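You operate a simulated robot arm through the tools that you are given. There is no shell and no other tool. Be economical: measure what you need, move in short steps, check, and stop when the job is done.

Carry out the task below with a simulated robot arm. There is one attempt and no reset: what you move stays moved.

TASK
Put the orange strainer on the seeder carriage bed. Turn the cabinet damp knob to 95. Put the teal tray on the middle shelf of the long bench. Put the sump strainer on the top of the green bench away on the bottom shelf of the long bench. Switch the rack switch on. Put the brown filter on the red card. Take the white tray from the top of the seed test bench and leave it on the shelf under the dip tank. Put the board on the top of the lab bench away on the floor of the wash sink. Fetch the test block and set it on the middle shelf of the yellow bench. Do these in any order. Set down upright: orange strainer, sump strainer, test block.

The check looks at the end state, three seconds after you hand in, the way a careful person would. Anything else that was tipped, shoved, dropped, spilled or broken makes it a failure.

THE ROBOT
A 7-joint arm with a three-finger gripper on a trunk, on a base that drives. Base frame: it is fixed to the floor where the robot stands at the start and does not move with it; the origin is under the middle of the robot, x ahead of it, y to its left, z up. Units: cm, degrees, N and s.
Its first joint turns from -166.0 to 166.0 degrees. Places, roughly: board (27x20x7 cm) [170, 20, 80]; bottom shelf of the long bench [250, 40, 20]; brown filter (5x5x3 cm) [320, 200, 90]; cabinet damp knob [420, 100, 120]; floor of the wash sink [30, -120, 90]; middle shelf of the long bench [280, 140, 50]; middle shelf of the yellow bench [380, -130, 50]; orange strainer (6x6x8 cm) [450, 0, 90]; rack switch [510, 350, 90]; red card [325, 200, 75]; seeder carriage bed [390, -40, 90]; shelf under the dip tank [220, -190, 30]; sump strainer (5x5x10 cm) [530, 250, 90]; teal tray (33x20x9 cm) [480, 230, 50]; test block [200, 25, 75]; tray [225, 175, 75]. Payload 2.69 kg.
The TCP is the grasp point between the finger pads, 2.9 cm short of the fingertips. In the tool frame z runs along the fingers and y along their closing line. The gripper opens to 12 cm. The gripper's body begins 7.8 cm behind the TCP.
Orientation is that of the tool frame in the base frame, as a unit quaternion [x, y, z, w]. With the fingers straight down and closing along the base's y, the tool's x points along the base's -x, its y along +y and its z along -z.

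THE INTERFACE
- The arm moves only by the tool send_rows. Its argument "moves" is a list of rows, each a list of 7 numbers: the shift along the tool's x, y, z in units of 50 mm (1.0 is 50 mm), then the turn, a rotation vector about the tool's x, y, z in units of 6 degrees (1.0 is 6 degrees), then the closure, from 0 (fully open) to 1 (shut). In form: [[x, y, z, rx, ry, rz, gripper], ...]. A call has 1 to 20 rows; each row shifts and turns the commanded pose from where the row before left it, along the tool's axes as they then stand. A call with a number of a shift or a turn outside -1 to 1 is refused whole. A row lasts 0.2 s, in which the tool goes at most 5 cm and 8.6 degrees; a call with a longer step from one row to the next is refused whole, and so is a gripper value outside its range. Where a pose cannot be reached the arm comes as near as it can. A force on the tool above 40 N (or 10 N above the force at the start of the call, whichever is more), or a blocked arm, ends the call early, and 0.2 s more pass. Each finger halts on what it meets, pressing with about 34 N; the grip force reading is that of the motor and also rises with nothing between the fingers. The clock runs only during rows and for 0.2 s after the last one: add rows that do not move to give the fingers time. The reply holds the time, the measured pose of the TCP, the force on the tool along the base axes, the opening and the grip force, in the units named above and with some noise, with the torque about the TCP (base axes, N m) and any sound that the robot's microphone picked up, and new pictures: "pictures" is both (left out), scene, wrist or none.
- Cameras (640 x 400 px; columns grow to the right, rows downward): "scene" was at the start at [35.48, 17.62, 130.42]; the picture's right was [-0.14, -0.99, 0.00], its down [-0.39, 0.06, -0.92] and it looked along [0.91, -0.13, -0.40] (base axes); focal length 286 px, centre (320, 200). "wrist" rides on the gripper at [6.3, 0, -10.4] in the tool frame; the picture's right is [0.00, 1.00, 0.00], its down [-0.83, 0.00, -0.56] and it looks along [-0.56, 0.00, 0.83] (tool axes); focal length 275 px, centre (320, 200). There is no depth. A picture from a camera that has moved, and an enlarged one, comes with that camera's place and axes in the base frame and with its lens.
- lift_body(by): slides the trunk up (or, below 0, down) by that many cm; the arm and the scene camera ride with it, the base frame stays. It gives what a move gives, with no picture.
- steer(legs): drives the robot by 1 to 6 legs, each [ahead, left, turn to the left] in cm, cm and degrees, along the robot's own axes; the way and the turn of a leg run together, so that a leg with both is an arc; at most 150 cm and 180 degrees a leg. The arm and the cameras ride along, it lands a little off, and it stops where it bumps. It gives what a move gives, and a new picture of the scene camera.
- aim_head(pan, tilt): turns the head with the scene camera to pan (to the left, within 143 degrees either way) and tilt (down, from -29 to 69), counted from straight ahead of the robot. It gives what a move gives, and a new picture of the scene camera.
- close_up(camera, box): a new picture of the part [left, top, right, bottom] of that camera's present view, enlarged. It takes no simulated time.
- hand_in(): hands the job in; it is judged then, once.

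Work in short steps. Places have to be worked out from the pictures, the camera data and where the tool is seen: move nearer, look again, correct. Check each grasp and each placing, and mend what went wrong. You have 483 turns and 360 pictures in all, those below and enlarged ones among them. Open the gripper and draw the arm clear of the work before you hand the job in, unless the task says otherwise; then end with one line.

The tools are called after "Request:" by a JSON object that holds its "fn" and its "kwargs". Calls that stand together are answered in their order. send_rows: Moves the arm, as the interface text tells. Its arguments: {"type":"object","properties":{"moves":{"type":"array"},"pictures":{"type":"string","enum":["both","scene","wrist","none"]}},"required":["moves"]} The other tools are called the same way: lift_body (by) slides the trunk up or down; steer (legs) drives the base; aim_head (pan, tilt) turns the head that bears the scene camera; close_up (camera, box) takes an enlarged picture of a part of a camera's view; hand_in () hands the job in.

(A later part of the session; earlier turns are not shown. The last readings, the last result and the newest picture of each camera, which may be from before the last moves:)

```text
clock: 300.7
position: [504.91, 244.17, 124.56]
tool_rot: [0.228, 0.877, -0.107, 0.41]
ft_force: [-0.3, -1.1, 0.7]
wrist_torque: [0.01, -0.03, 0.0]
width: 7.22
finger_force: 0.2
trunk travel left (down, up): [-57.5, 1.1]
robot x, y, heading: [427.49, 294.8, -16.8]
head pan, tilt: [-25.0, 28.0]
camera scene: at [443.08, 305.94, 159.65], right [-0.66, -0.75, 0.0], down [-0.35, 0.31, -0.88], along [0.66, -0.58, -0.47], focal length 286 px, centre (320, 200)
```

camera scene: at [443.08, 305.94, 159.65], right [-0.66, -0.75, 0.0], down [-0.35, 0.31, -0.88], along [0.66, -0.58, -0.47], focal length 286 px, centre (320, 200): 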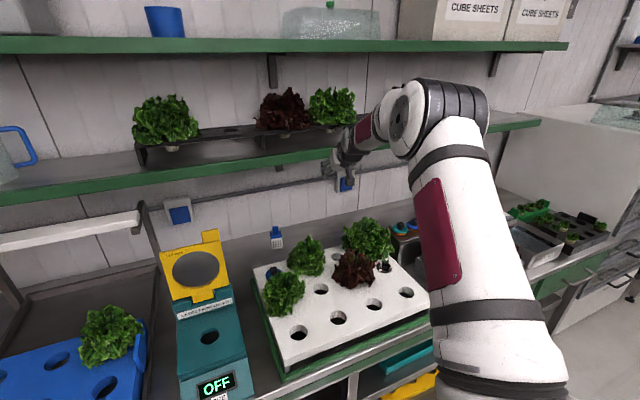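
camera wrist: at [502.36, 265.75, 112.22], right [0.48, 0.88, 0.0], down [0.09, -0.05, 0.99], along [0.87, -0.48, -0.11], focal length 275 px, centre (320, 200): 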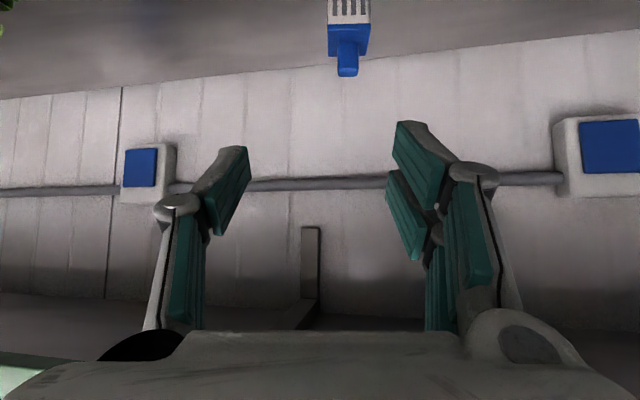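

Now approach the hover point above the strainer from here.

Request:
{"fn": "send_rows", "kwargs": {"moves": [[0.1, 0.585, 0.4, 0, 0, 0, 0.4], [0.1, 0.585, 0.4, 0, 0, 0, 0.4], [0.2, 0.585, 0.55, 0, 0, 0, 0.4], [0.2, 0.585, 0.55, 0, 0, 0, 0.4], [0.2, 0.585, 0.65, 0, 0, 0, 0.4], [0.25, 0.585, 0.65, 0, 0, 0, 0.4], [0.3, 0.585, 0.65, 0, 0, 0, 0.4], [0, 0, 0, 0, 0, 0, 0.4]], "pictures": "both"}}

```text
clock: 302.5
position: [522.78, 256.65, 107.68]
tool_rot: [0.227, 0.877, -0.107, 0.409]
ft_force: [0.1, 0.6, -0.2]
wrist_torque: [0.02, 0.04, -0.01]
width: 7.23
finger_force: 0.0
out of reach, approached as far as the arm can: row 7
trunk travel left (down, up): [-57.5, 1.1]
robot x, y, heading: [426.94, 294.92, -16.6]
head pan, tilt: [-25.0, 28.0]
camera scene: at [443.08, 305.94, 159.65], right [-0.66, -0.75, 0.0], down [-0.35, 0.31, -0.88], along [0.66, -0.58, -0.47], focal length 286 px, centre (320, 200)
camera wrist: at [512.44, 262.47, 109.59], right [0.48, 0.87, 0.0], down [0.1, -0.05, 0.99], along [0.87, -0.48, -0.11], focal length 275 px, centre (320, 200)
```

scene: 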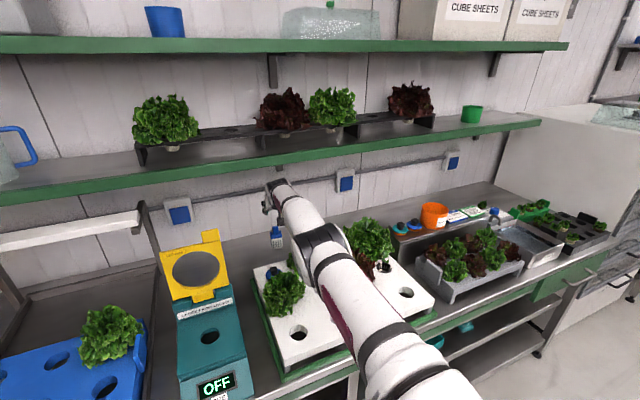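
wrist: 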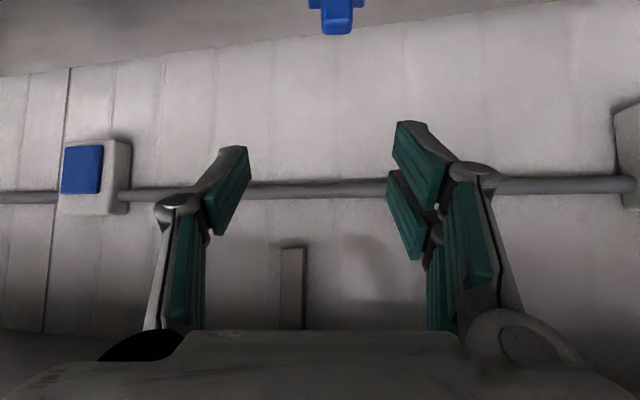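

Horizontally I'm just short, but lowering the trunk will bring the hand down and give reach. Lower 9 cm.

Request:
{"fn": "lift_body", "kwargs": {"by": -9}}

Request:
{"fn": "close_up", "kwargs": {"camera": "wrist", "box": [0, 0, 640, 400]}}

Request:
{"fn": "close_up", "kwargs": {"camera": "scene", "box": [200, 150, 440, 330]}}

```text
clock: 303.8
position: [522.9, 256.56, 98.83]
tool_rot: [0.229, 0.876, -0.107, 0.41]
ft_force: [-0.7, 0.1, 1.1]
wrist_torque: [0.0, 0.01, 0.0]
width: 7.21
finger_force: 0.1
trunk travel left (down, up): [-48.5, 10.1]
robot x, y, heading: [426.87, 294.98, -16.4]
head pan, tilt: [-25.0, 28.0]
```

```text
1.00 times, centred on (320, 200) of wrist (not enlarged: the box is as wide or as high as the picture)
camera zoom: at [512.54, 262.4, 100.69], right [0.48, 0.87, 0.0], down [0.09, -0.05, 0.99], along [0.87, -0.48, -0.1], focal length 275 px, centre (320, 200)
```

zoom: 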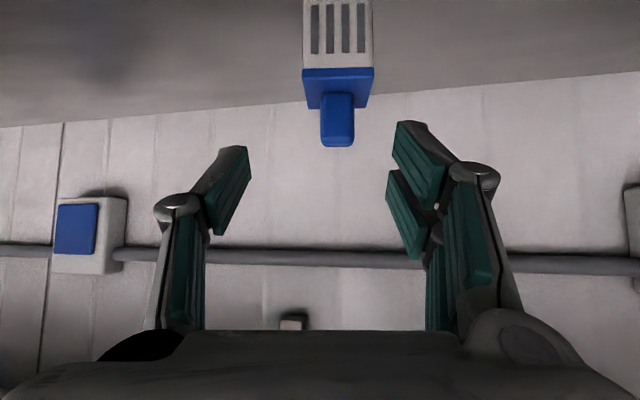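

```text
2.22 times, centred on (320, 240) of scene
camera zoom: at [452.78, 303.07, 150.67], right [-0.66, -0.75, 0.0], down [-0.35, 0.31, -0.88], along [0.66, -0.58, -0.47], focal length 636 px, centre (320, 111)
```

zoom: 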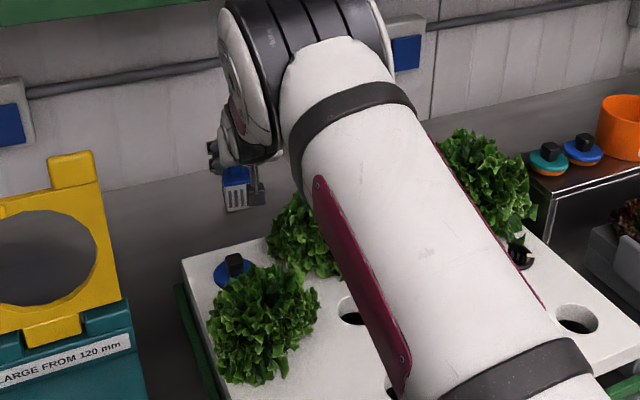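

Handle ≈(528.2,255,93.8), slightly to the right in tool view. Advance 6 cm along the tool axis with a 1.2 cm sideways correction.

Request:
{"fn": "send_rows", "kwargs": {"moves": [[0.02, 0.234, 0.2, 0, 0, 0, 0.4], [0.02, 0, 0.5, 0, 0, 0, 0.4], [0.02, 0, 0.5, 0, 0, 0, 0.4], [0, 0, 0, 0, 0, 0, 0.4]], "pictures": "wrist"}}

```text
clock: 304.8
position: [527.34, 255.35, 94.86]
tool_rot: [0.229, 0.876, -0.107, 0.41]
ft_force: [-0.2, -0.2, 0.0]
wrist_torque: [-0.01, -0.01, 0.03]
width: 7.2
finger_force: 0.1
trunk travel left (down, up): [-48.5, 10.1]
robot x, y, heading: [427.49, 294.73, -16.9]
head pan, tilt: [-25.0, 28.0]
camera wrist: at [516.96, 261.21, 96.69], right [0.49, 0.87, 0.0], down [0.09, -0.05, 0.99], along [0.87, -0.48, -0.11], focal length 275 px, centre (320, 200)
```

wrist: 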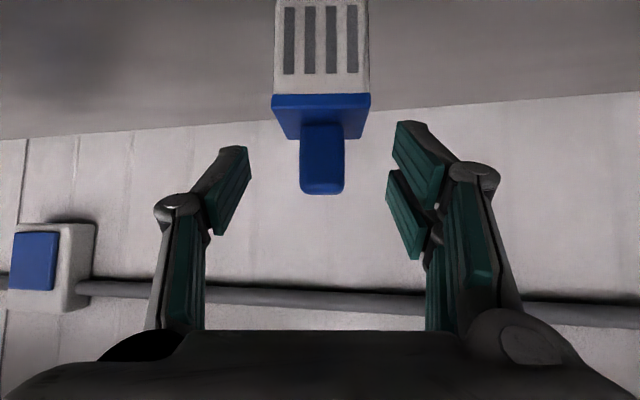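

Handle is at the fingertip depth; move 1.6 cm horizontally forward, then close.

Request:
{"fn": "send_rows", "kwargs": {"moves": [[-0.205, 0.01, 0.245, 0, 0, 0, 0.4], [0, 0, 0, 0, 0, 0, 0.4], [0, 0, 0, 0, 0, 0, 0.7], [0, 0, 0, 0, 0, 0, 0.85], [0, 0, 0, 0, 0, 0, 0.9], [0, 0, 0, 0, 0, 0, 0.9]], "pictures": "wrist"}}

```text
clock: 306.2
position: [528.81, 254.54, 94.59]
tool_rot: [0.228, 0.877, -0.106, 0.41]
ft_force: [-0.2, -0.7, 0.7]
wrist_torque: [0.0, -0.02, -0.03]
width: 2.3
finger_force: 33.7
trunk travel left (down, up): [-48.5, 10.1]
robot x, y, heading: [426.93, 294.7, -16.6]
head pan, tilt: [-25.0, 28.0]
camera wrist: at [518.34, 260.42, 96.57], right [0.49, 0.87, 0.0], down [0.09, -0.05, 0.99], along [0.87, -0.48, -0.11], focal length 275 px, centre (320, 200)
```

wrist: 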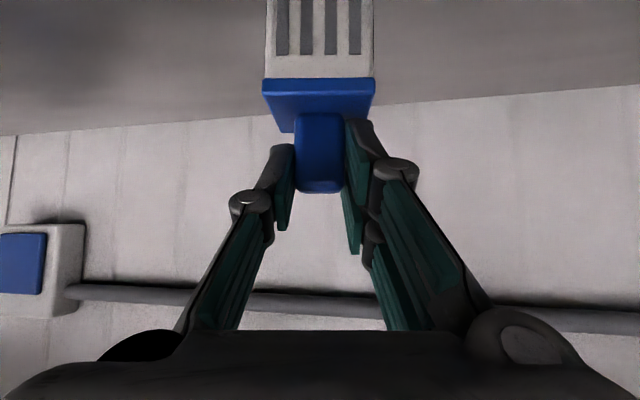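

Handle gripped (2.3 cm). Lift 10 cm, shift left 8 cm between the lettuces, then back and up in front of the shelf edge.

Request:
{"fn": "send_rows", "kwargs": {"moves": [[-0.511, 0, -0.427, 0, 0, 0, 0.9], [-0.511, 0, -0.427, 0, 0, 0, 0.9], [-0.511, 0, -0.427, 0, 0, 0, 0.9], [0.108, 0.782, -0.129, 0, 0, 0, 0.9], [0.108, 0.782, -0.129, 0, 0, 0, 0.9], [0, 0, 0, 0, 0, 0, 0.9]], "pictures": "both"}}

```text
clock: 307.6
position: [531.16, 262.27, 104.87]
tool_rot: [0.227, 0.877, -0.107, 0.41]
ft_force: [0.4, 1.7, -0.3]
wrist_torque: [-0.01, 0.02, -0.01]
width: 2.32
finger_force: 34.3
trunk travel left (down, up): [-48.5, 10.1]
robot x, y, heading: [426.96, 294.6, -16.5]
head pan, tilt: [-25.0, 28.0]
camera scene: at [452.79, 303.07, 150.66], right [-0.66, -0.75, 0.0], down [-0.35, 0.31, -0.88], along [0.66, -0.58, -0.47], focal length 286 px, centre (320, 200)
camera wrist: at [520.66, 268.16, 106.73], right [0.48, 0.87, 0.0], down [0.09, -0.05, 0.99], along [0.87, -0.48, -0.11], focal length 275 px, centre (320, 200)
```

scene: 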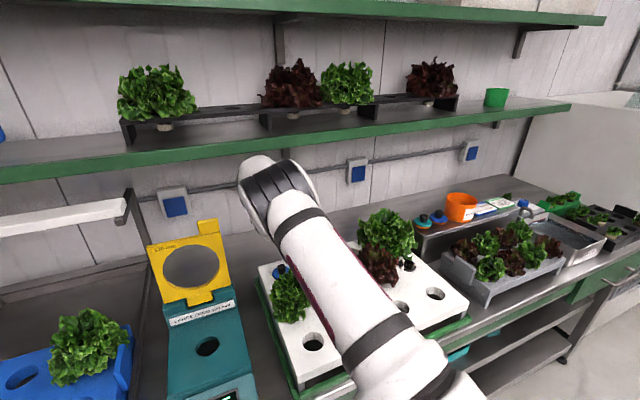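
wrist: 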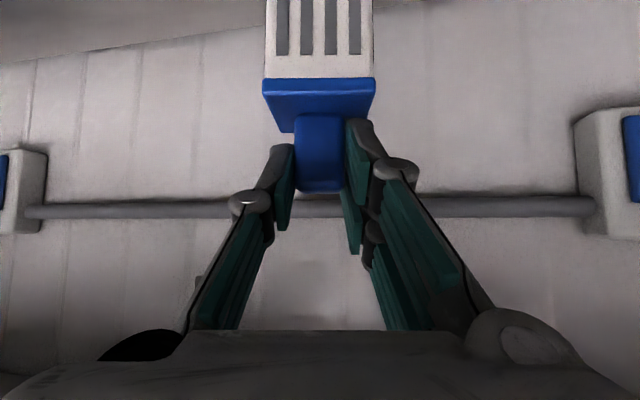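

Held firmly and upright. Now pull back and up in front of the shelf edge.

Request:
{"fn": "send_rows", "kwargs": {"moves": [[0.076, -0.154, -0.871, 0, 0, 0, 0.9], [0.076, -0.154, -0.871, 0, 0, 0, 0.9], [0.076, -0.154, -0.871, 0, 0, 0, 0.9], [-0.614, 0, -0.513, 0, 0, 0, 0.9], [-0.614, 0, -0.513, 0, 0, 0, 0.9], [-0.614, 0, -0.513, 0, 0, 0, 0.9], [0, 0, 0, 0, 0, 0, 0.9]], "pictures": "both"}}

```text
clock: 309.2
position: [520.79, 265.72, 124.37]
tool_rot: [0.227, 0.877, -0.107, 0.409]
ft_force: [0.1, 0.3, -0.2]
wrist_torque: [-0.02, -0.02, 0.01]
width: 2.32
finger_force: 33.8
trunk travel left (down, up): [-48.5, 10.1]
robot x, y, heading: [427.18, 295.12, -16.5]
head pan, tilt: [-25.0, 28.0]
camera scene: at [452.79, 303.07, 150.66], right [-0.66, -0.75, 0.0], down [-0.35, 0.31, -0.88], along [0.66, -0.58, -0.47], focal length 286 px, centre (320, 200)
camera wrist: at [510.36, 271.45, 126.17], right [0.49, 0.87, 0.0], down [0.09, -0.05, 0.99], along [0.87, -0.48, -0.11], focal length 275 px, centre (320, 200)
```

scene: 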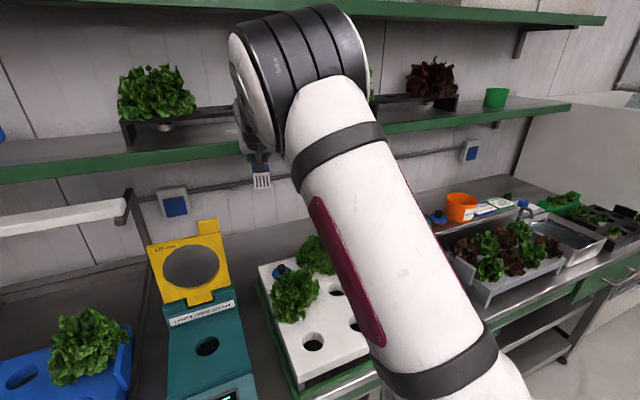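
wrist: 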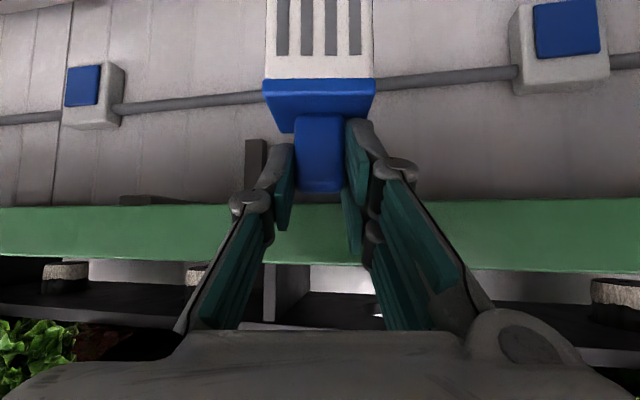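

Clear of the plants. Raise the trunk 5, back up 18 cm, then look toward the long bench on my left rear.

Request:
{"fn": "steer", "kwargs": {"legs": [[-18, 0, 0]]}}

Request:
{"fn": "aim_head", "kwargs": {"pan": 115, "tilt": 30}}

Request:
{"fn": "aim_head", "kwargs": {"pan": -100, "tilt": 30}}

```text
clock: 310.7
position: [503.22, 270.95, 124.09]
tool_rot: [0.228, 0.877, -0.106, 0.409]
ft_force: [0.6, 0.5, -0.6]
wrist_torque: [0.0, 0.02, -0.02]
width: 2.31
finger_force: 33.5
trunk travel left (down, up): [-48.5, 10.1]
robot x, y, heading: [409.88, 300.45, -16.5]
head pan, tilt: [-25.0, 28.0]
camera scene: at [435.23, 308.28, 150.66], right [-0.66, -0.75, 0.0], down [-0.35, 0.31, -0.88], along [0.66, -0.58, -0.47], focal length 286 px, centre (320, 200)
```

scene: 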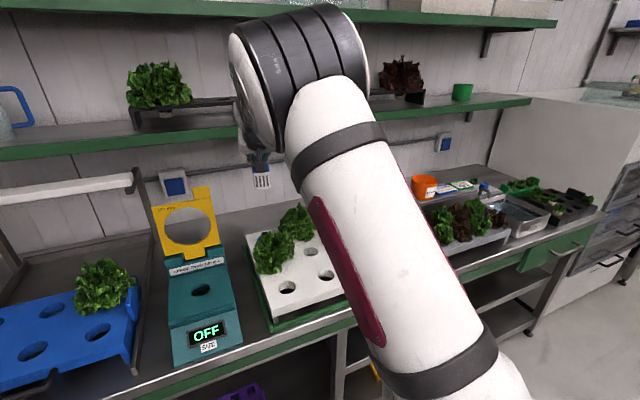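

```text
clock: 312.9
position: [503.23, 270.96, 124.29]
tool_rot: [0.227, 0.877, -0.106, 0.41]
ft_force: [-0.2, -0.3, 0.5]
wrist_torque: [-0.02, 0.02, 0.0]
width: 2.29
finger_force: 33.9
trunk travel left (down, up): [-48.5, 10.1]
robot x, y, heading: [410.14, 300.24, -16.8]
head pan, tilt: [115.0, 30.0]
camera scene: at [427.03, 323.26, 150.35], right [0.99, 0.15, 0.0], down [0.07, -0.49, -0.87], along [-0.13, 0.86, -0.5], focal length 286 px, centre (320, 200)
```

scene: 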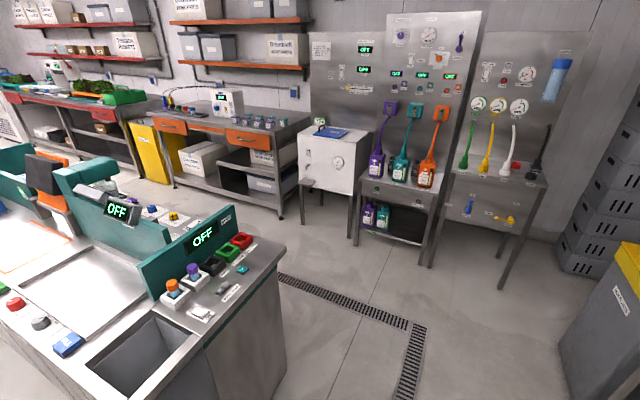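

```text
clock: 316.0
position: [503.31, 270.75, 124.24]
tool_rot: [0.228, 0.877, -0.107, 0.41]
ft_force: [0.7, -0.2, -1.7]
wrist_torque: [0.01, 0.03, 0.01]
width: 2.31
finger_force: 33.7
trunk travel left (down, up): [-48.5, 10.1]
robot x, y, heading: [409.63, 300.09, -16.4]
head pan, tilt: [-100.0, 30.0]
camera scene: at [424.36, 306.22, 150.35], right [-0.9, 0.44, 0.0], down [0.22, 0.45, -0.87], along [-0.39, -0.78, -0.5], focal length 286 px, centre (320, 200)
```

scene: 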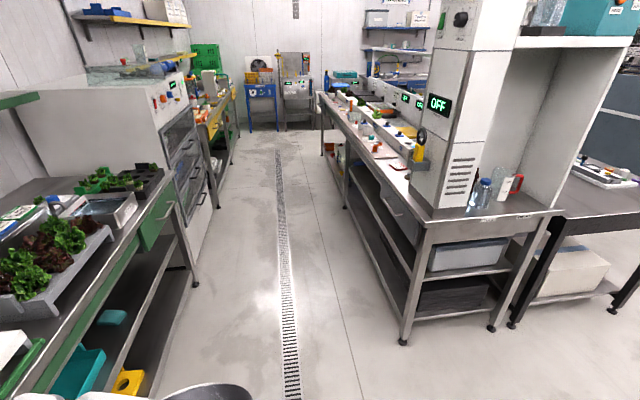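

This shows the long bench's aisle side with its shelves. Zoom in on it.

Request:
{"fn": "close_up", "kwargs": {"camera": "scene", "box": [300, 100, 480, 350]}}

Request:
{"fn": "close_up", "kwargs": {"camera": "scene", "box": [310, 120, 400, 220]}}

```text
1.60 times, centred on (390, 225) of scene
camera zoom: at [424.36, 306.22, 150.35], right [-0.9, 0.44, 0.0], down [0.22, 0.45, -0.87], along [-0.39, -0.78, -0.5], focal length 458 px, centre (208, 160)
```

zoom: 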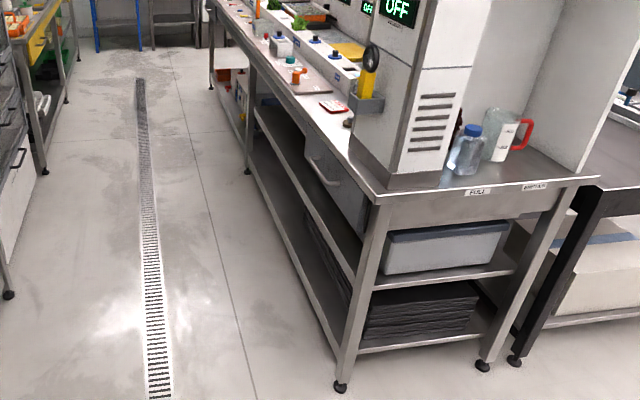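

```text
4.00 times, centred on (355, 170) of scene
camera zoom: at [424.36, 306.22, 150.35], right [-0.9, 0.44, 0.0], down [0.22, 0.45, -0.87], along [-0.39, -0.78, -0.5], focal length 1145 px, centre (180, 320)
```

zoom: 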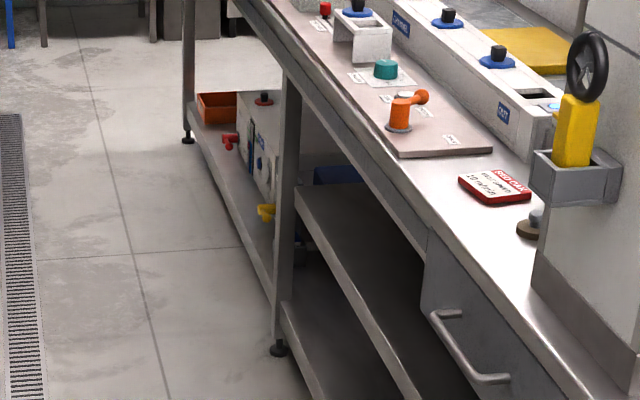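

The red card with the brown filter beside it is on the long bench top; the bottom shelf runs along the aisle side. I retract the hand 20 cm and turn right 90° to face down the aisle with the long bench on my right.

Request:
{"fn": "send_rows", "kwargs": {"moves": [[0.626, -0.21, -0.7, 0, 0, 0, 0.9], [0.626, -0.21, -0.7, 0, 0, 0, 0.9], [0.626, -0.21, -0.7, 0, 0, 0, 0.9], [0.626, -0.21, -0.7, 0, 0, 0, 0.9], [0, 0, 0, 0, 0, 0, 0.9]], "pictures": "none"}}

Request:
{"fn": "steer", "kwargs": {"legs": [[0, 0, -90]]}}

Request:
{"fn": "aim_head", "kwargs": {"pan": 0, "tilt": 25}}

```text
clock: 317.2
position: [484.6, 276.39, 123.72]
tool_rot: [0.228, 0.877, -0.106, 0.41]
ft_force: [0.1, -0.2, 0.4]
wrist_torque: [0.02, 0.0, 0.01]
width: 2.32
finger_force: 34.0
trunk travel left (down, up): [-48.5, 10.1]
robot x, y, heading: [409.68, 299.99, -16.5]
head pan, tilt: [-100.0, 30.0]
```

```text
clock: 321.5
position: [383.78, 225.83, 123.76]
tool_rot: [0.788, 0.447, -0.368, 0.209]
ft_force: [-0.4, 0.4, -1.1]
wrist_torque: [0.02, -0.02, 0.0]
width: 2.31
finger_force: 33.6
trunk travel left (down, up): [-48.5, 10.1]
robot x, y, heading: [409.61, 300.22, -108.1]
head pan, tilt: [-100.0, 30.0]
camera scene: at [415.32, 285.11, 150.35], right [0.47, 0.88, 0.0], down [0.44, -0.24, -0.87], along [-0.76, 0.41, -0.5], focal length 286 px, centre (320, 200)
```

scene: 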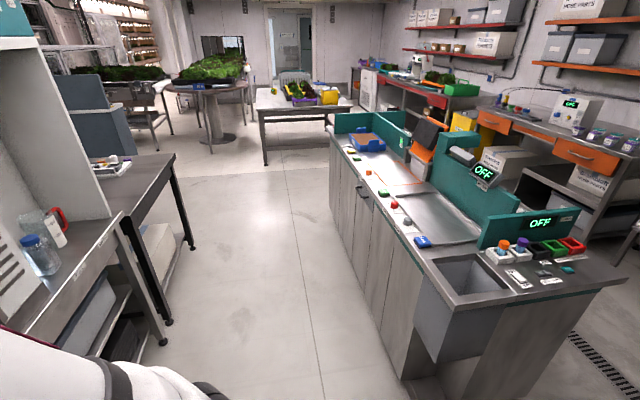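

```text
clock: 323.3
position: [383.77, 225.81, 123.75]
tool_rot: [0.788, 0.447, -0.368, 0.209]
ft_force: [0.2, -0.8, -0.9]
wrist_torque: [-0.01, -0.02, -0.01]
width: 2.32
finger_force: 34.1
trunk travel left (down, up): [-48.5, 10.1]
robot x, y, heading: [409.71, 300.23, -108.2]
head pan, tilt: [0.0, 25.0]
camera scene: at [420.43, 272.09, 151.15], right [-0.95, 0.31, 0.0], down [0.13, 0.4, -0.91], along [-0.28, -0.86, -0.42], focal length 286 px, centre (320, 200)
```

scene: 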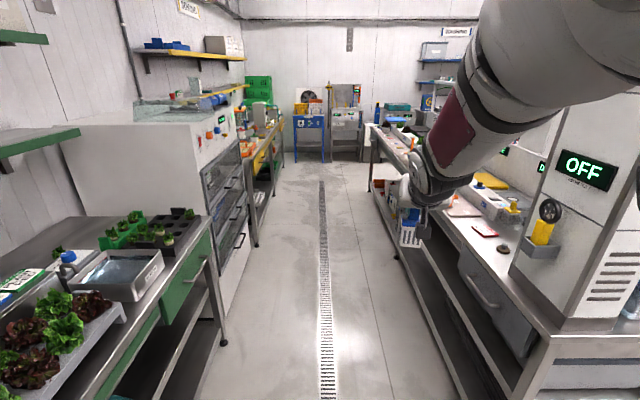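

Drive 150 cm down the aisle and look right at the shelves.

Request:
{"fn": "steer", "kwargs": {"legs": [[150, 0, 1.5]]}}

Request:
{"fn": "aim_head", "kwargs": {"pan": -35, "tilt": 35}}

```text
clock: 330.7
position: [340.59, 82.62, 123.71]
tool_rot: [0.783, 0.457, -0.365, 0.213]
ft_force: [0.4, -0.2, -0.5]
wrist_torque: [0.07, 0.05, -0.04]
width: 2.33
finger_force: 33.9
trunk travel left (down, up): [-48.5, 10.1]
robot x, y, heading: [364.91, 157.65, -106.7]
head pan, tilt: [0.0, 25.0]
camera scene: at [376.2, 129.65, 151.15], right [-0.96, 0.29, 0.0], down [0.12, 0.4, -0.91], along [-0.26, -0.87, -0.42], focal length 286 px, centre (320, 200)
```

scene: 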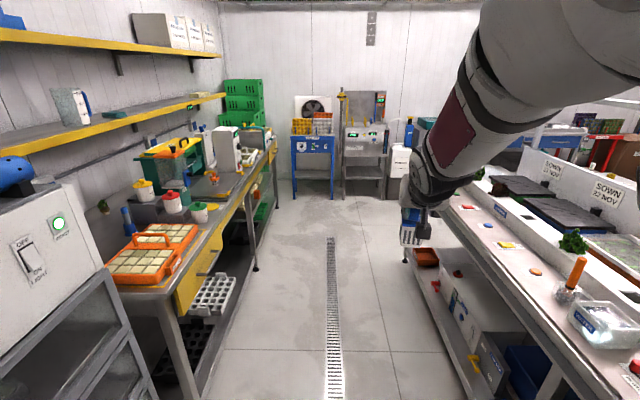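

```text
clock: 331.7
position: [340.51, 82.59, 123.68]
tool_rot: [0.783, 0.456, -0.365, 0.213]
ft_force: [0.8, 0.0, 0.3]
wrist_torque: [0.03, -0.02, -0.01]
width: 2.3
finger_force: 34.0
trunk travel left (down, up): [-48.5, 10.1]
robot x, y, heading: [365.15, 157.44, -106.8]
head pan, tilt: [-35.0, 35.0]
camera scene: at [371.94, 133.02, 149.57], right [-0.62, 0.79, 0.0], down [0.45, 0.35, -0.82], along [-0.64, -0.51, -0.57], focal length 286 px, centre (320, 200)
```

scene: 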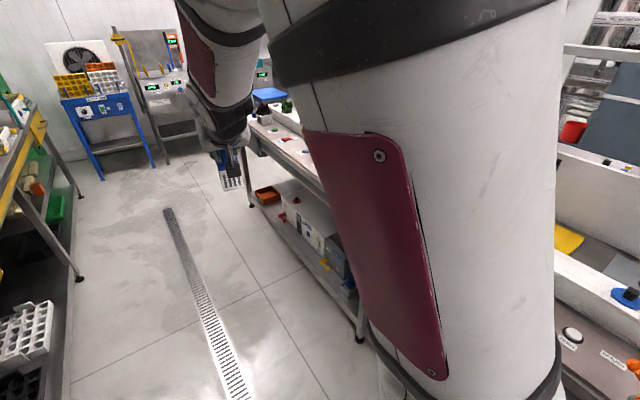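

Look straight again and zoom on the far-bay bottom shelf.

Request:
{"fn": "aim_head", "kwargs": {"pan": -5, "tilt": 35}}

Request:
{"fn": "close_up", "kwargs": {"camera": "scene", "box": [370, 150, 560, 340]}}

```text
clock: 332.7
position: [340.57, 82.58, 123.74]
tool_rot: [0.783, 0.456, -0.365, 0.213]
ft_force: [-0.1, -0.4, 0.0]
wrist_torque: [0.0, 0.02, 0.01]
width: 2.32
finger_force: 33.7
trunk travel left (down, up): [-48.5, 10.1]
robot x, y, heading: [365.28, 157.49, -106.8]
head pan, tilt: [-5.0, 35.0]
camera scene: at [375.58, 130.3, 149.57], right [-0.93, 0.37, 0.0], down [0.21, 0.53, -0.82], along [-0.3, -0.76, -0.57], focal length 286 px, centre (320, 200)
```

scene: 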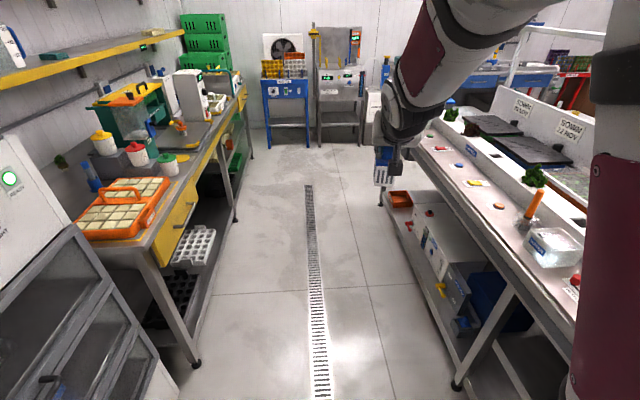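

```text
2.11 times, centred on (465, 245) of scene
camera zoom: at [375.58, 130.3, 149.57], right [-0.93, 0.37, 0.0], down [0.21, 0.53, -0.82], along [-0.3, -0.76, -0.57], focal length 603 px, centre (15, 105)
```

zoom: 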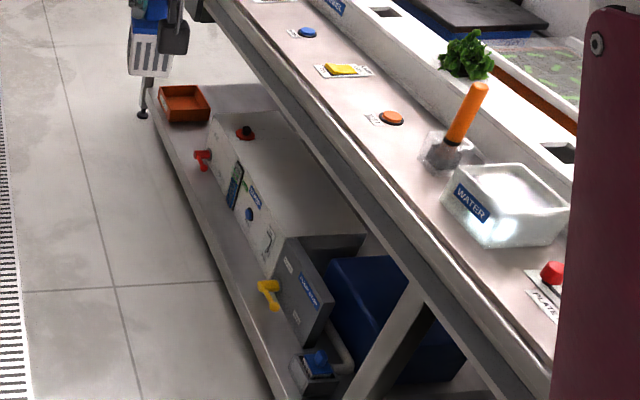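

The far-bay bottom shelf holds a long white unit and an orange tray; there is a free strip. I drive 80 cm further and lower the trunk so I can inspect it with the wrist camera.

Request:
{"fn": "steer", "kwargs": {"legs": [[80, 0, 0]]}}

Request:
{"fn": "send_rows", "kwargs": {"moves": [[0, 0, 0, 0.73, 0, 0.613, 0.9], [0, 0, 0, 0.73, 0, 0.613, 0.9], [0, 0, 0, 0.73, 0, 0.613, 0.9], [0, 0, 0, 0.73, 0, 0.613, 0.9], [0, 0, 0, 0.73, 0, 0.613, 0.9], [0, 0, 0, 0.73, 0, 0.613, 0.9], [0, 0, 0, 0.73, 0, 0.613, 0.9], [0, 0, 0, 0.73, 0, 0.613, 0.9], [0, 0, 0, 0.73, 0, 0.613, 0.9], [0, 0, 0, 0.73, 0, 0.613, 0.9], [0, 0, 0, 0.73, 0, 0.613, 0.9], [0, 0, 0, 0.73, 0, 0.613, 0.9], [0, 0, 0, 0.73, 0, 0.613, 0.9], [0, 0, 0, 0, 0, 0, 0.9]], "pictures": "both"}}

```text
clock: 336.9
position: [317.22, 7.53, 123.65]
tool_rot: [0.784, 0.454, -0.367, 0.212]
ft_force: [-0.4, -0.2, -0.8]
wrist_torque: [0.02, -0.01, -0.01]
width: 2.29
finger_force: 34.1
trunk travel left (down, up): [-48.5, 10.1]
robot x, y, heading: [342.07, 82.33, -107.1]
head pan, tilt: [-5.0, 35.0]
camera scene: at [352.48, 55.08, 149.57], right [-0.93, 0.38, 0.0], down [0.22, 0.53, -0.82], along [-0.31, -0.76, -0.57], focal length 286 px, centre (320, 200)
```

scene: 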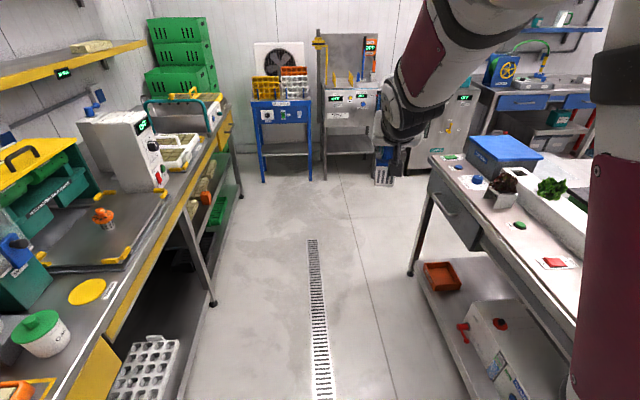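

```text
clock: 339.9
position: [317.22, 7.56, 123.72]
tool_rot: [0.899, -0.114, -0.42, -0.052]
ft_force: [-0.4, -0.4, -0.3]
wrist_torque: [-0.01, -0.01, 0.0]
width: 2.31
finger_force: 34.0
trunk travel left (down, up): [-48.5, 10.1]
robot x, y, heading: [341.64, 82.33, -107.3]
head pan, tilt: [-5.0, 35.0]
camera scene: at [352.48, 55.07, 149.57], right [-0.93, 0.38, 0.0], down [0.22, 0.53, -0.82], along [-0.31, -0.76, -0.57], focal length 286 px, centre (320, 200)
camera wrist: at [328.95, 4.59, 125.6], right [-0.24, -0.97, 0.0], down [-0.1, 0.03, 0.99], along [-0.96, 0.24, -0.11], focal length 275 px, centre (320, 200)
```

scene: 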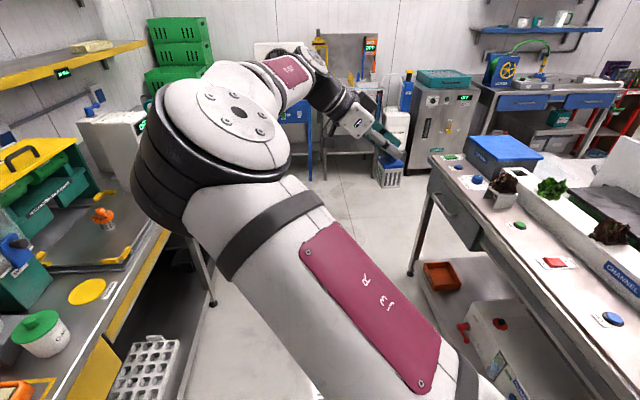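
wrist: 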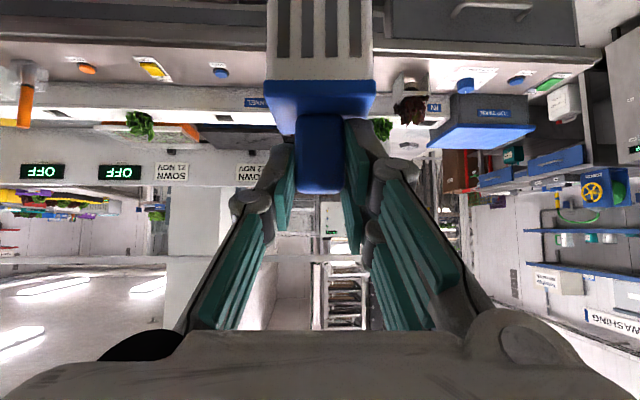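

Tool now faces the long bench. Lower the trunk 42 cm.

Request:
{"fn": "lift_body", "kwargs": {"by": -42}}

Request:
{"fn": "aim_head", "kwargs": {"pan": 0, "tilt": 40}}

Request:
{"fn": "close_up", "kwargs": {"camera": "wrist", "box": [0, 0, 640, 400]}}

```text
refused: -42 is not a number from -40 to 40
```

```text
clock: 340.5
position: [317.16, 7.6, 123.59]
tool_rot: [0.899, -0.113, -0.419, -0.051]
ft_force: [0.0, -0.5, 0.5]
wrist_torque: [0.01, -0.04, -0.02]
width: 2.32
finger_force: 33.9
trunk travel left (down, up): [-48.5, 10.1]
robot x, y, heading: [341.92, 81.85, -107.2]
head pan, tilt: [0.0, 40.0]
camera scene: at [353.29, 55.1, 148.82], right [-0.96, 0.3, 0.0], down [0.19, 0.61, -0.77], along [-0.23, -0.73, -0.64], focal length 286 px, centre (320, 200)
```

scene: 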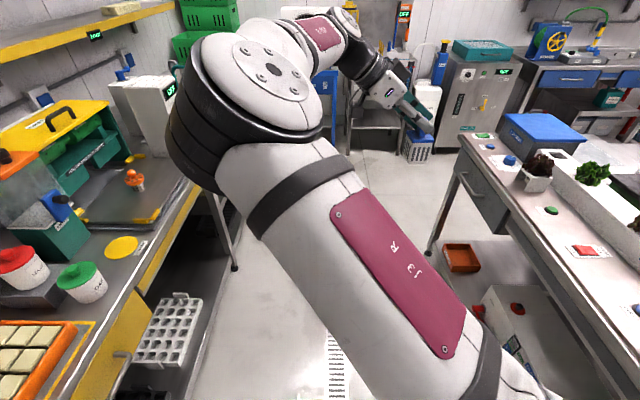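

```text
1.00 times, centred on (320, 200) of wrist (not enlarged: the box is as wide or as high as the picture)
camera zoom: at [328.96, 4.6, 125.61], right [-0.24, -0.97, 0.0], down [-0.1, 0.03, 0.99], along [-0.96, 0.24, -0.11], focal length 275 px, centre (320, 200)
```

zoom: 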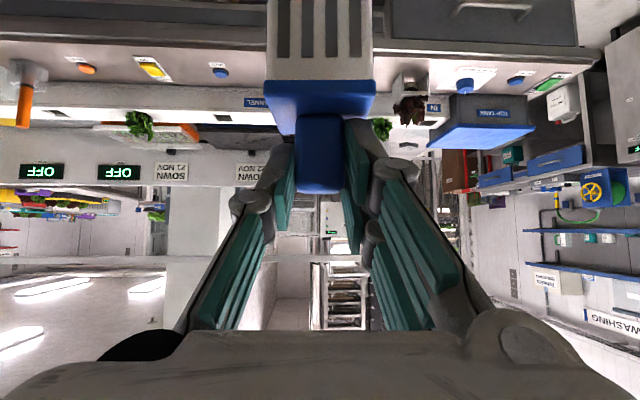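

Lower in two steps of 20, watching the elbow.

Request:
{"fn": "lift_body", "kwargs": {"by": -20}}

Request:
{"fn": "lift_body", "kwargs": {"by": -20}}

Request:
{"fn": "close_up", "kwargs": {"camera": "scene", "box": [0, 0, 640, 400]}}

Request:
{"fn": "close_up", "kwargs": {"camera": "wrist", "box": [0, 0, 640, 400]}}

```text
clock: 342.7
position: [317.2, 7.69, 103.7]
tool_rot: [0.899, -0.112, -0.42, -0.05]
ft_force: [0.3, 0.0, -0.3]
wrist_torque: [0.01, 0.01, 0.02]
width: 2.33
finger_force: 34.1
trunk travel left (down, up): [-28.5, 30.1]
robot x, y, heading: [342.08, 82.32, -107.2]
head pan, tilt: [0.0, 40.0]
```

```text
clock: 344.9
position: [317.21, 7.44, 83.83]
tool_rot: [0.899, -0.112, -0.42, -0.05]
ft_force: [0.2, 0.0, -0.4]
wrist_torque: [-0.03, 0.01, -0.02]
width: 2.3
finger_force: 34.3
trunk travel left (down, up): [-8.5, 50.1]
robot x, y, heading: [342.08, 82.34, -107.2]
head pan, tilt: [0.0, 40.0]
```

```text
1.00 times, centred on (320, 200) of scene (not enlarged: the box is as wide or as high as the picture)
camera zoom: at [348.57, 39.82, 108.76], right [-0.96, 0.29, 0.0], down [0.19, 0.61, -0.77], along [-0.23, -0.73, -0.64], focal length 286 px, centre (320, 200)
```

zoom: 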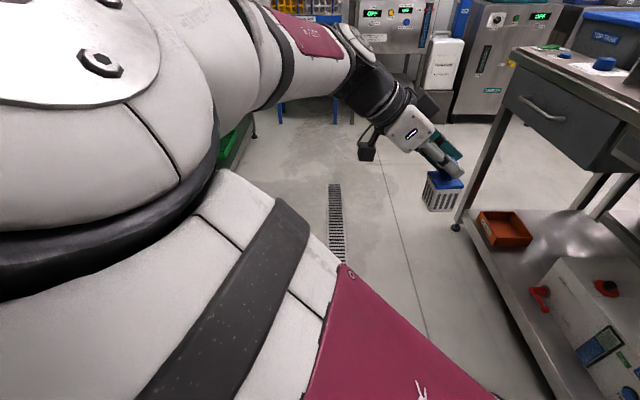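

```text
1.00 times, centred on (320, 200) of wrist (not enlarged: the box is as wide or as high as the picture)
camera zoom: at [328.93, 4.62, 85.6], right [-0.24, -0.97, 0.0], down [-0.1, 0.03, 0.99], along [-0.96, 0.24, -0.11], focal length 275 px, centre (320, 200)
```

zoom: 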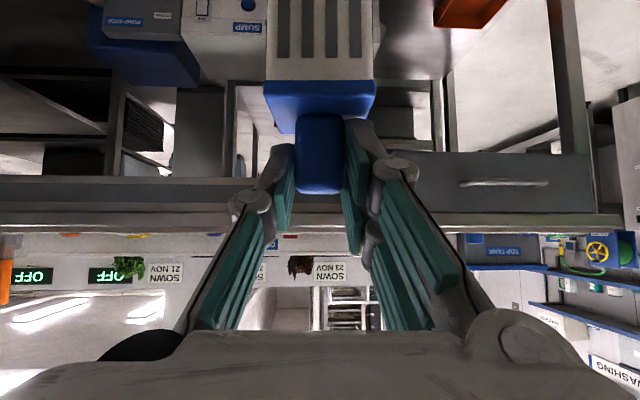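

Now I see free shelf space between the orange tray and the white sump unit, around (255,-1). Drive 25 cm ahead so it's directly to my right.

Request:
{"fn": "steer", "kwargs": {"legs": [[25, 0, 0]]}}

Request:
{"fn": "close_up", "kwargs": {"camera": "wrist", "box": [0, 0, 640, 400]}}

```text
clock: 346.7
position: [309.17, -15.79, 83.71]
tool_rot: [0.899, -0.117, -0.419, -0.054]
ft_force: [-0.1, -0.3, -0.9]
wrist_torque: [0.0, 0.0, 0.0]
width: 2.29
finger_force: 33.5
trunk travel left (down, up): [-8.5, 50.1]
robot x, y, heading: [334.39, 58.72, -107.8]
head pan, tilt: [0.0, 40.0]
camera scene: at [340.86, 16.22, 108.76], right [-0.95, 0.3, 0.0], down [0.19, 0.61, -0.77], along [-0.23, -0.73, -0.64], focal length 286 px, centre (320, 200)
```

scene: 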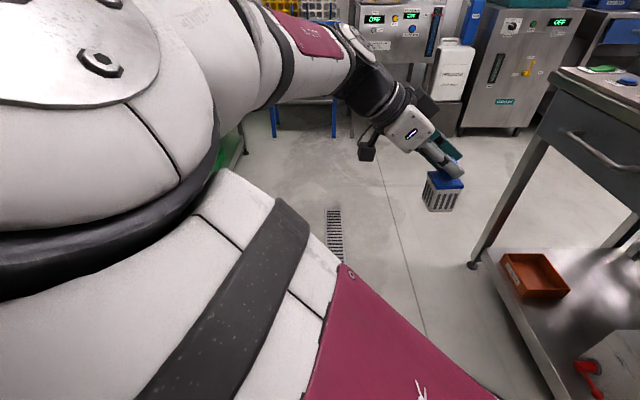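

```text
1.00 times, centred on (320, 200) of wrist (not enlarged: the box is as wide or as high as the picture)
camera zoom: at [320.94, -18.81, 85.59], right [-0.25, -0.97, 0.0], down [-0.1, 0.03, 0.99], along [-0.96, 0.25, -0.11], focal length 275 px, centre (320, 200)
```

zoom: 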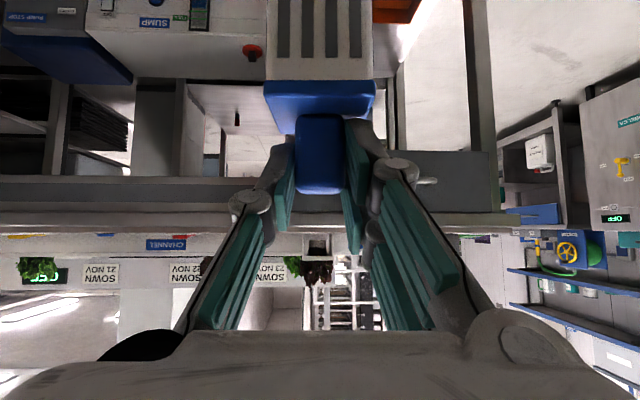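

Target (254.4,-1.9) on the shelf. Lower the trunk the remaining 8 cm, then bring the hand down in the aisle to z≈37.

Request:
{"fn": "lift_body", "kwargs": {"by": -8}}

Request:
{"fn": "send_rows", "kwargs": {"moves": [[0.681, 0, 0.571, 0, 0, 0, 0.9], [0.681, 0, 0.571, 0, 0, 0, 0.9], [0.681, 0, 0.571, 0, 0, 0, 0.9], [0.681, 0, 0.571, 0, 0, 0, 0.9], [0.681, 0, 0.571, 0, 0, 0, 0.9], [0.681, 0, 0.571, 0, 0, 0, 0.9], [0.681, 0, 0.571, 0, 0, 0, 0.9], [0.681, 0, 0.571, 0, 0, 0, 0.9], [0.6, 0, 0.5, 0, 0, 0, 0.9], [0, 0, 0, 0, 0, 0, 0.9]], "pictures": "both"}}

```text
clock: 347.9
position: [309.01, -15.75, 75.66]
tool_rot: [0.899, -0.117, -0.419, -0.053]
ft_force: [0.1, -0.7, -0.6]
wrist_torque: [0.0, -0.02, 0.01]
width: 2.31
finger_force: 34.2
trunk travel left (down, up): [-0.5, 58.1]
robot x, y, heading: [334.37, 58.86, -107.7]
head pan, tilt: [0.0, 40.0]
```

```text
clock: 350.1
position: [309.47, -15.81, 36.13]
tool_rot: [0.898, -0.116, -0.42, -0.052]
ft_force: [0.6, 0.2, -0.6]
wrist_torque: [0.0, 0.03, 0.01]
width: 2.32
finger_force: 33.6
trunk travel left (down, up): [-0.5, 58.1]
robot x, y, heading: [334.53, 58.76, -107.8]
head pan, tilt: [0.0, 40.0]
camera scene: at [340.95, 16.52, 100.85], right [-0.95, 0.3, 0.0], down [0.19, 0.61, -0.77], along [-0.23, -0.73, -0.64], focal length 286 px, centre (320, 200)
camera wrist: at [321.18, -18.97, 38.06], right [-0.25, -0.97, 0.0], down [-0.1, 0.03, 0.99], along [-0.96, 0.25, -0.11], focal length 275 px, centre (320, 200)
```

scene: 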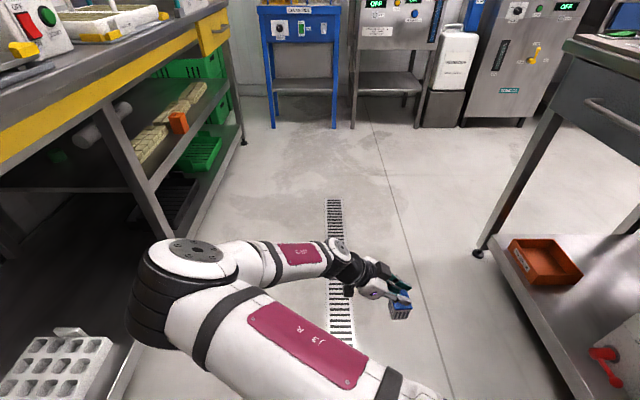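
wrist: 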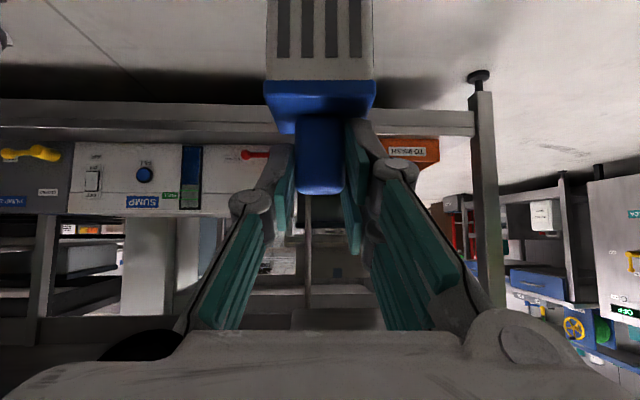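

Gap centred ahead; shelf z≈19. Advance 56 cm level into the shelf (strainer bottom ≈8 cm above it).

Request:
{"fn": "send_rows", "kwargs": {"moves": [[-0.599, -0.033, 0.715, 0, 0, 0, 0.9], [-0.599, -0.033, 0.715, 0, 0, 0, 0.9], [-0.599, -0.033, 0.715, 0, 0, 0, 0.9], [-0.599, -0.033, 0.715, 0, 0, 0, 0.9], [-0.599, -0.033, 0.715, 0, 0, 0, 0.9], [-0.599, -0.033, 0.715, 0, 0, 0, 0.9], [-0.599, -0.033, 0.715, 0, 0, 0, 0.9], [-0.599, -0.033, 0.715, 0, 0, 0, 0.9], [-0.599, -0.033, 0.715, 0, 0, 0, 0.9], [0, 0, 0, 0, 0, 0, 0.9]], "pictures": "both"}}

```text
clock: 352.2
position: [269.03, -3.71, 36.11]
tool_rot: [0.899, -0.116, -0.419, -0.051]
ft_force: [-0.4, 0.4, -1.2]
wrist_torque: [0.01, -0.02, -0.04]
width: 2.31
finger_force: 34.0
trunk travel left (down, up): [-0.5, 58.1]
robot x, y, heading: [334.53, 58.49, -107.6]
head pan, tilt: [0.0, 40.0]
camera scene: at [340.93, 16.52, 100.85], right [-0.95, 0.3, 0.0], down [0.19, 0.61, -0.77], along [-0.23, -0.73, -0.64], focal length 286 px, centre (320, 200)
camera wrist: at [280.72, -6.82, 37.99], right [-0.25, -0.97, 0.0], down [-0.1, 0.03, 0.99], along [-0.96, 0.25, -0.11], focal length 275 px, centre (320, 200)
```

scene: 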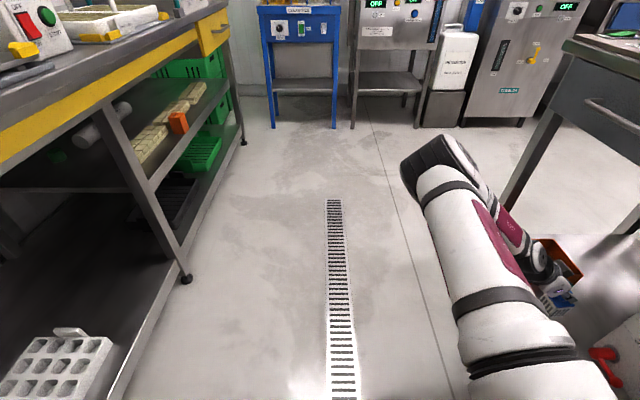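
wrist: 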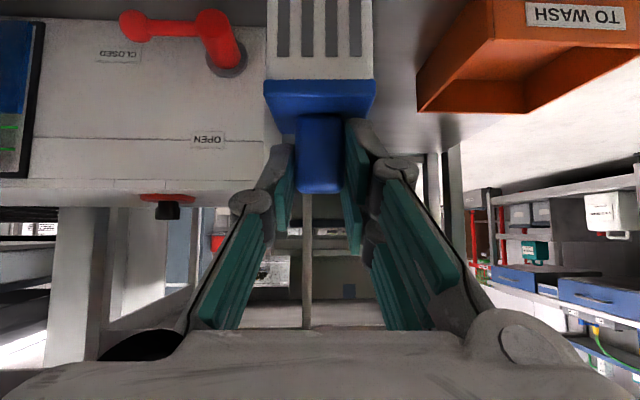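

Gap between unit and tray is centred slightly right. Advance 13 cm more, shifting 1.5 cm right.

Request:
{"fn": "send_rows", "kwargs": {"moves": [[-0.56, 0.07, 0.66, 0, 0, 0, 0.9], [-0.56, 0.07, 0.66, 0, 0, 0, 0.9], [-0.56, 0.07, 0.66, 0, 0, 0, 0.9], [0, 0, 0, 0, 0, 0, 0.9]], "pictures": "both"}}

```text
clock: 353.2
position: [255.98, -1.41, 36.39]
tool_rot: [0.899, -0.116, -0.419, -0.053]
ft_force: [-0.2, -0.2, -0.6]
wrist_torque: [0.0, 0.01, 0.01]
width: 2.28
finger_force: 33.9
trunk travel left (down, up): [-0.5, 58.1]
robot x, y, heading: [334.37, 58.85, -107.7]
head pan, tilt: [0.0, 40.0]
camera scene: at [340.94, 16.52, 100.85], right [-0.95, 0.3, 0.0], down [0.19, 0.61, -0.77], along [-0.23, -0.73, -0.64], focal length 286 px, centre (320, 200)
camera wrist: at [267.77, -4.45, 38.17], right [-0.25, -0.97, 0.0], down [-0.1, 0.03, 0.99], along [-0.96, 0.25, -0.11], focal length 275 px, centre (320, 200)
```

scene: 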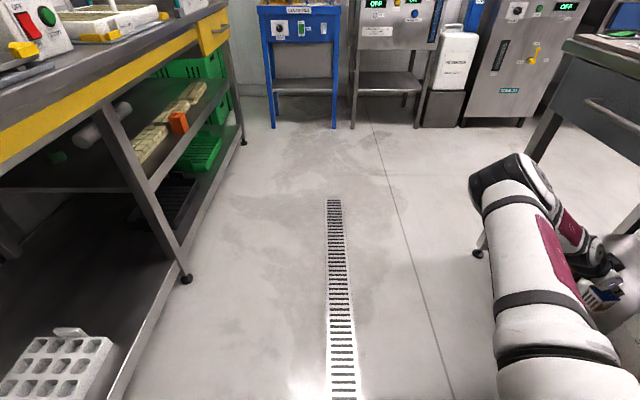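
wrist: 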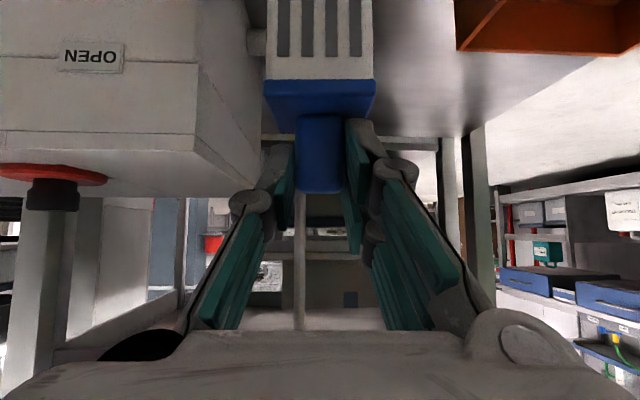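

Good clearance both sides. Lower 6.5 cm, then check.

Request:
{"fn": "send_rows", "kwargs": {"moves": [[0.4, 0, 0.336, 0, 0, 0, 0.9], [0.4, 0, 0.336, 0, 0, 0, 0.9], [0.2, 0, 0.168, 0, 0, 0, 0.9], [0, 0, 0, 0, 0, 0, 0.9]], "pictures": "wrist"}}

```text
clock: 354.2
position: [256.21, -1.46, 29.65]
tool_rot: [0.899, -0.116, -0.42, -0.052]
ft_force: [-0.8, 0.3, 0.0]
wrist_torque: [0.01, 0.01, 0.01]
width: 2.3
finger_force: 34.2
trunk travel left (down, up): [-0.5, 58.1]
robot x, y, heading: [334.82, 58.93, -107.6]
head pan, tilt: [0.0, 40.0]
camera wrist: at [267.93, -4.49, 31.59], right [-0.25, -0.97, 0.0], down [-0.1, 0.03, 0.99], along [-0.96, 0.25, -0.11], focal length 275 px, centre (320, 200)
```

wrist: 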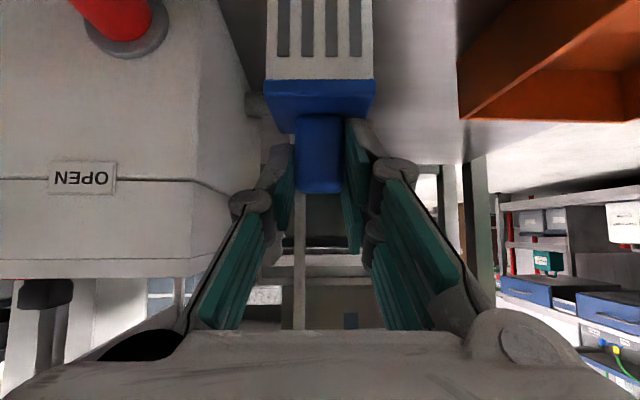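

Lower in small steps until contact.

Request:
{"fn": "send_rows", "kwargs": {"moves": [[0.08, 0, 0.067, 0, 0, 0, 0.9], [0.06, 0, 0.05, 0, 0, 0, 0.9], [0.04, 0, 0.034, 0, 0, 0, 0.9], [0, 0, 0, 0, 0, 0, 0.9]], "pictures": "none"}}

```text
clock: 355.2
position: [256.12, -1.51, 28.46]
tool_rot: [0.899, -0.117, -0.419, -0.054]
ft_force: [-0.3, -0.7, 0.2]
wrist_torque: [0.0, -0.01, 0.03]
width: 2.3
finger_force: 33.8
trunk travel left (down, up): [-0.5, 58.1]
robot x, y, heading: [334.67, 58.86, -107.6]
head pan, tilt: [0.0, 40.0]
```

Not yet touching; continue.

Request:
{"fn": "send_rows", "kwargs": {"moves": [[0.05, 0, 0.042, 0, 0, 0, 0.9], [0.04, 0, 0.034, 0, 0, 0, 0.9], [0.04, 0, 0.034, 0, 0, 0, 0.9], [0, 0, 0, 0, 0, 0, 0.9]], "pictures": "none"}}

```text
clock: 356.2
position: [256.26, -1.54, 27.52]
tool_rot: [0.898, -0.117, -0.42, -0.053]
ft_force: [0.2, -0.1, -0.7]
wrist_torque: [0.02, 0.0, 0.01]
width: 2.3
finger_force: 34.3
trunk travel left (down, up): [-0.5, 58.1]
robot x, y, heading: [334.45, 59.09, -107.6]
head pan, tilt: [0.0, 40.0]
```

Request:
{"fn": "send_rows", "kwargs": {"moves": [[0.05, 0, 0.042, 0, 0, 0, 0.9], [0.04, 0, 0.034, 0, 0, 0, 0.9], [0.04, 0, 0.034, 0, 0, 0, 0.9], [0, 0, 0, 0, 0, 0, 0.9]], "pictures": "wrist"}}

```text
clock: 357.2
position: [256.19, -1.58, 26.8]
tool_rot: [0.899, -0.117, -0.419, -0.053]
ft_force: [0.3, 0.2, -0.8]
wrist_torque: [-0.01, -0.03, 0.0]
width: 2.31
finger_force: 34.4
trunk travel left (down, up): [-0.5, 58.1]
robot x, y, heading: [334.74, 58.51, -107.5]
head pan, tilt: [0.0, 40.0]
camera wrist: at [267.89, -4.55, 28.76], right [-0.25, -0.97, 0.0], down [-0.1, 0.03, 0.99], along [-0.96, 0.25, -0.11], focal length 275 px, centre (320, 200)
```

wrist: 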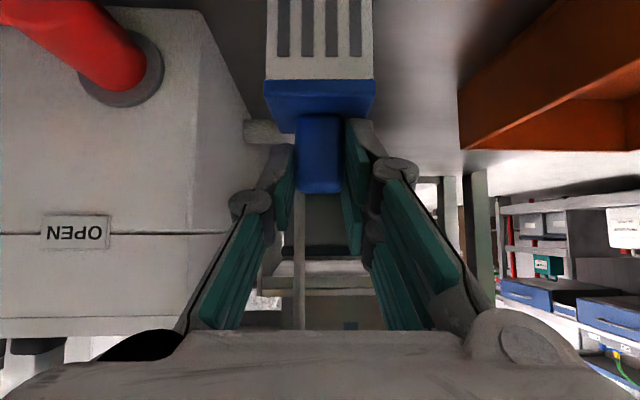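

Request:
{"fn": "send_rows", "kwargs": {"moves": [[0.05, 0, 0.042, 0, 0, 0, 0.9], [0.05, 0, 0.042, 0, 0, 0, 0.9], [0.04, 0, 0.034, 0, 0, 0, 0.9], [0.03, 0, 0.025, 0, 0, 0, 0.9], [0, 0, 0, 0, 0, 0, 0.9]], "pictures": "none"}}

```text
clock: 358.4
position: [256.13, -1.51, 25.73]
tool_rot: [0.899, -0.117, -0.419, -0.052]
ft_force: [0.6, 0.5, -0.2]
wrist_torque: [0.01, -0.04, 0.03]
width: 2.32
finger_force: 34.5
trunk travel left (down, up): [-0.5, 58.1]
robot x, y, heading: [334.3, 58.61, -107.6]
head pan, tilt: [0.0, 40.0]
```

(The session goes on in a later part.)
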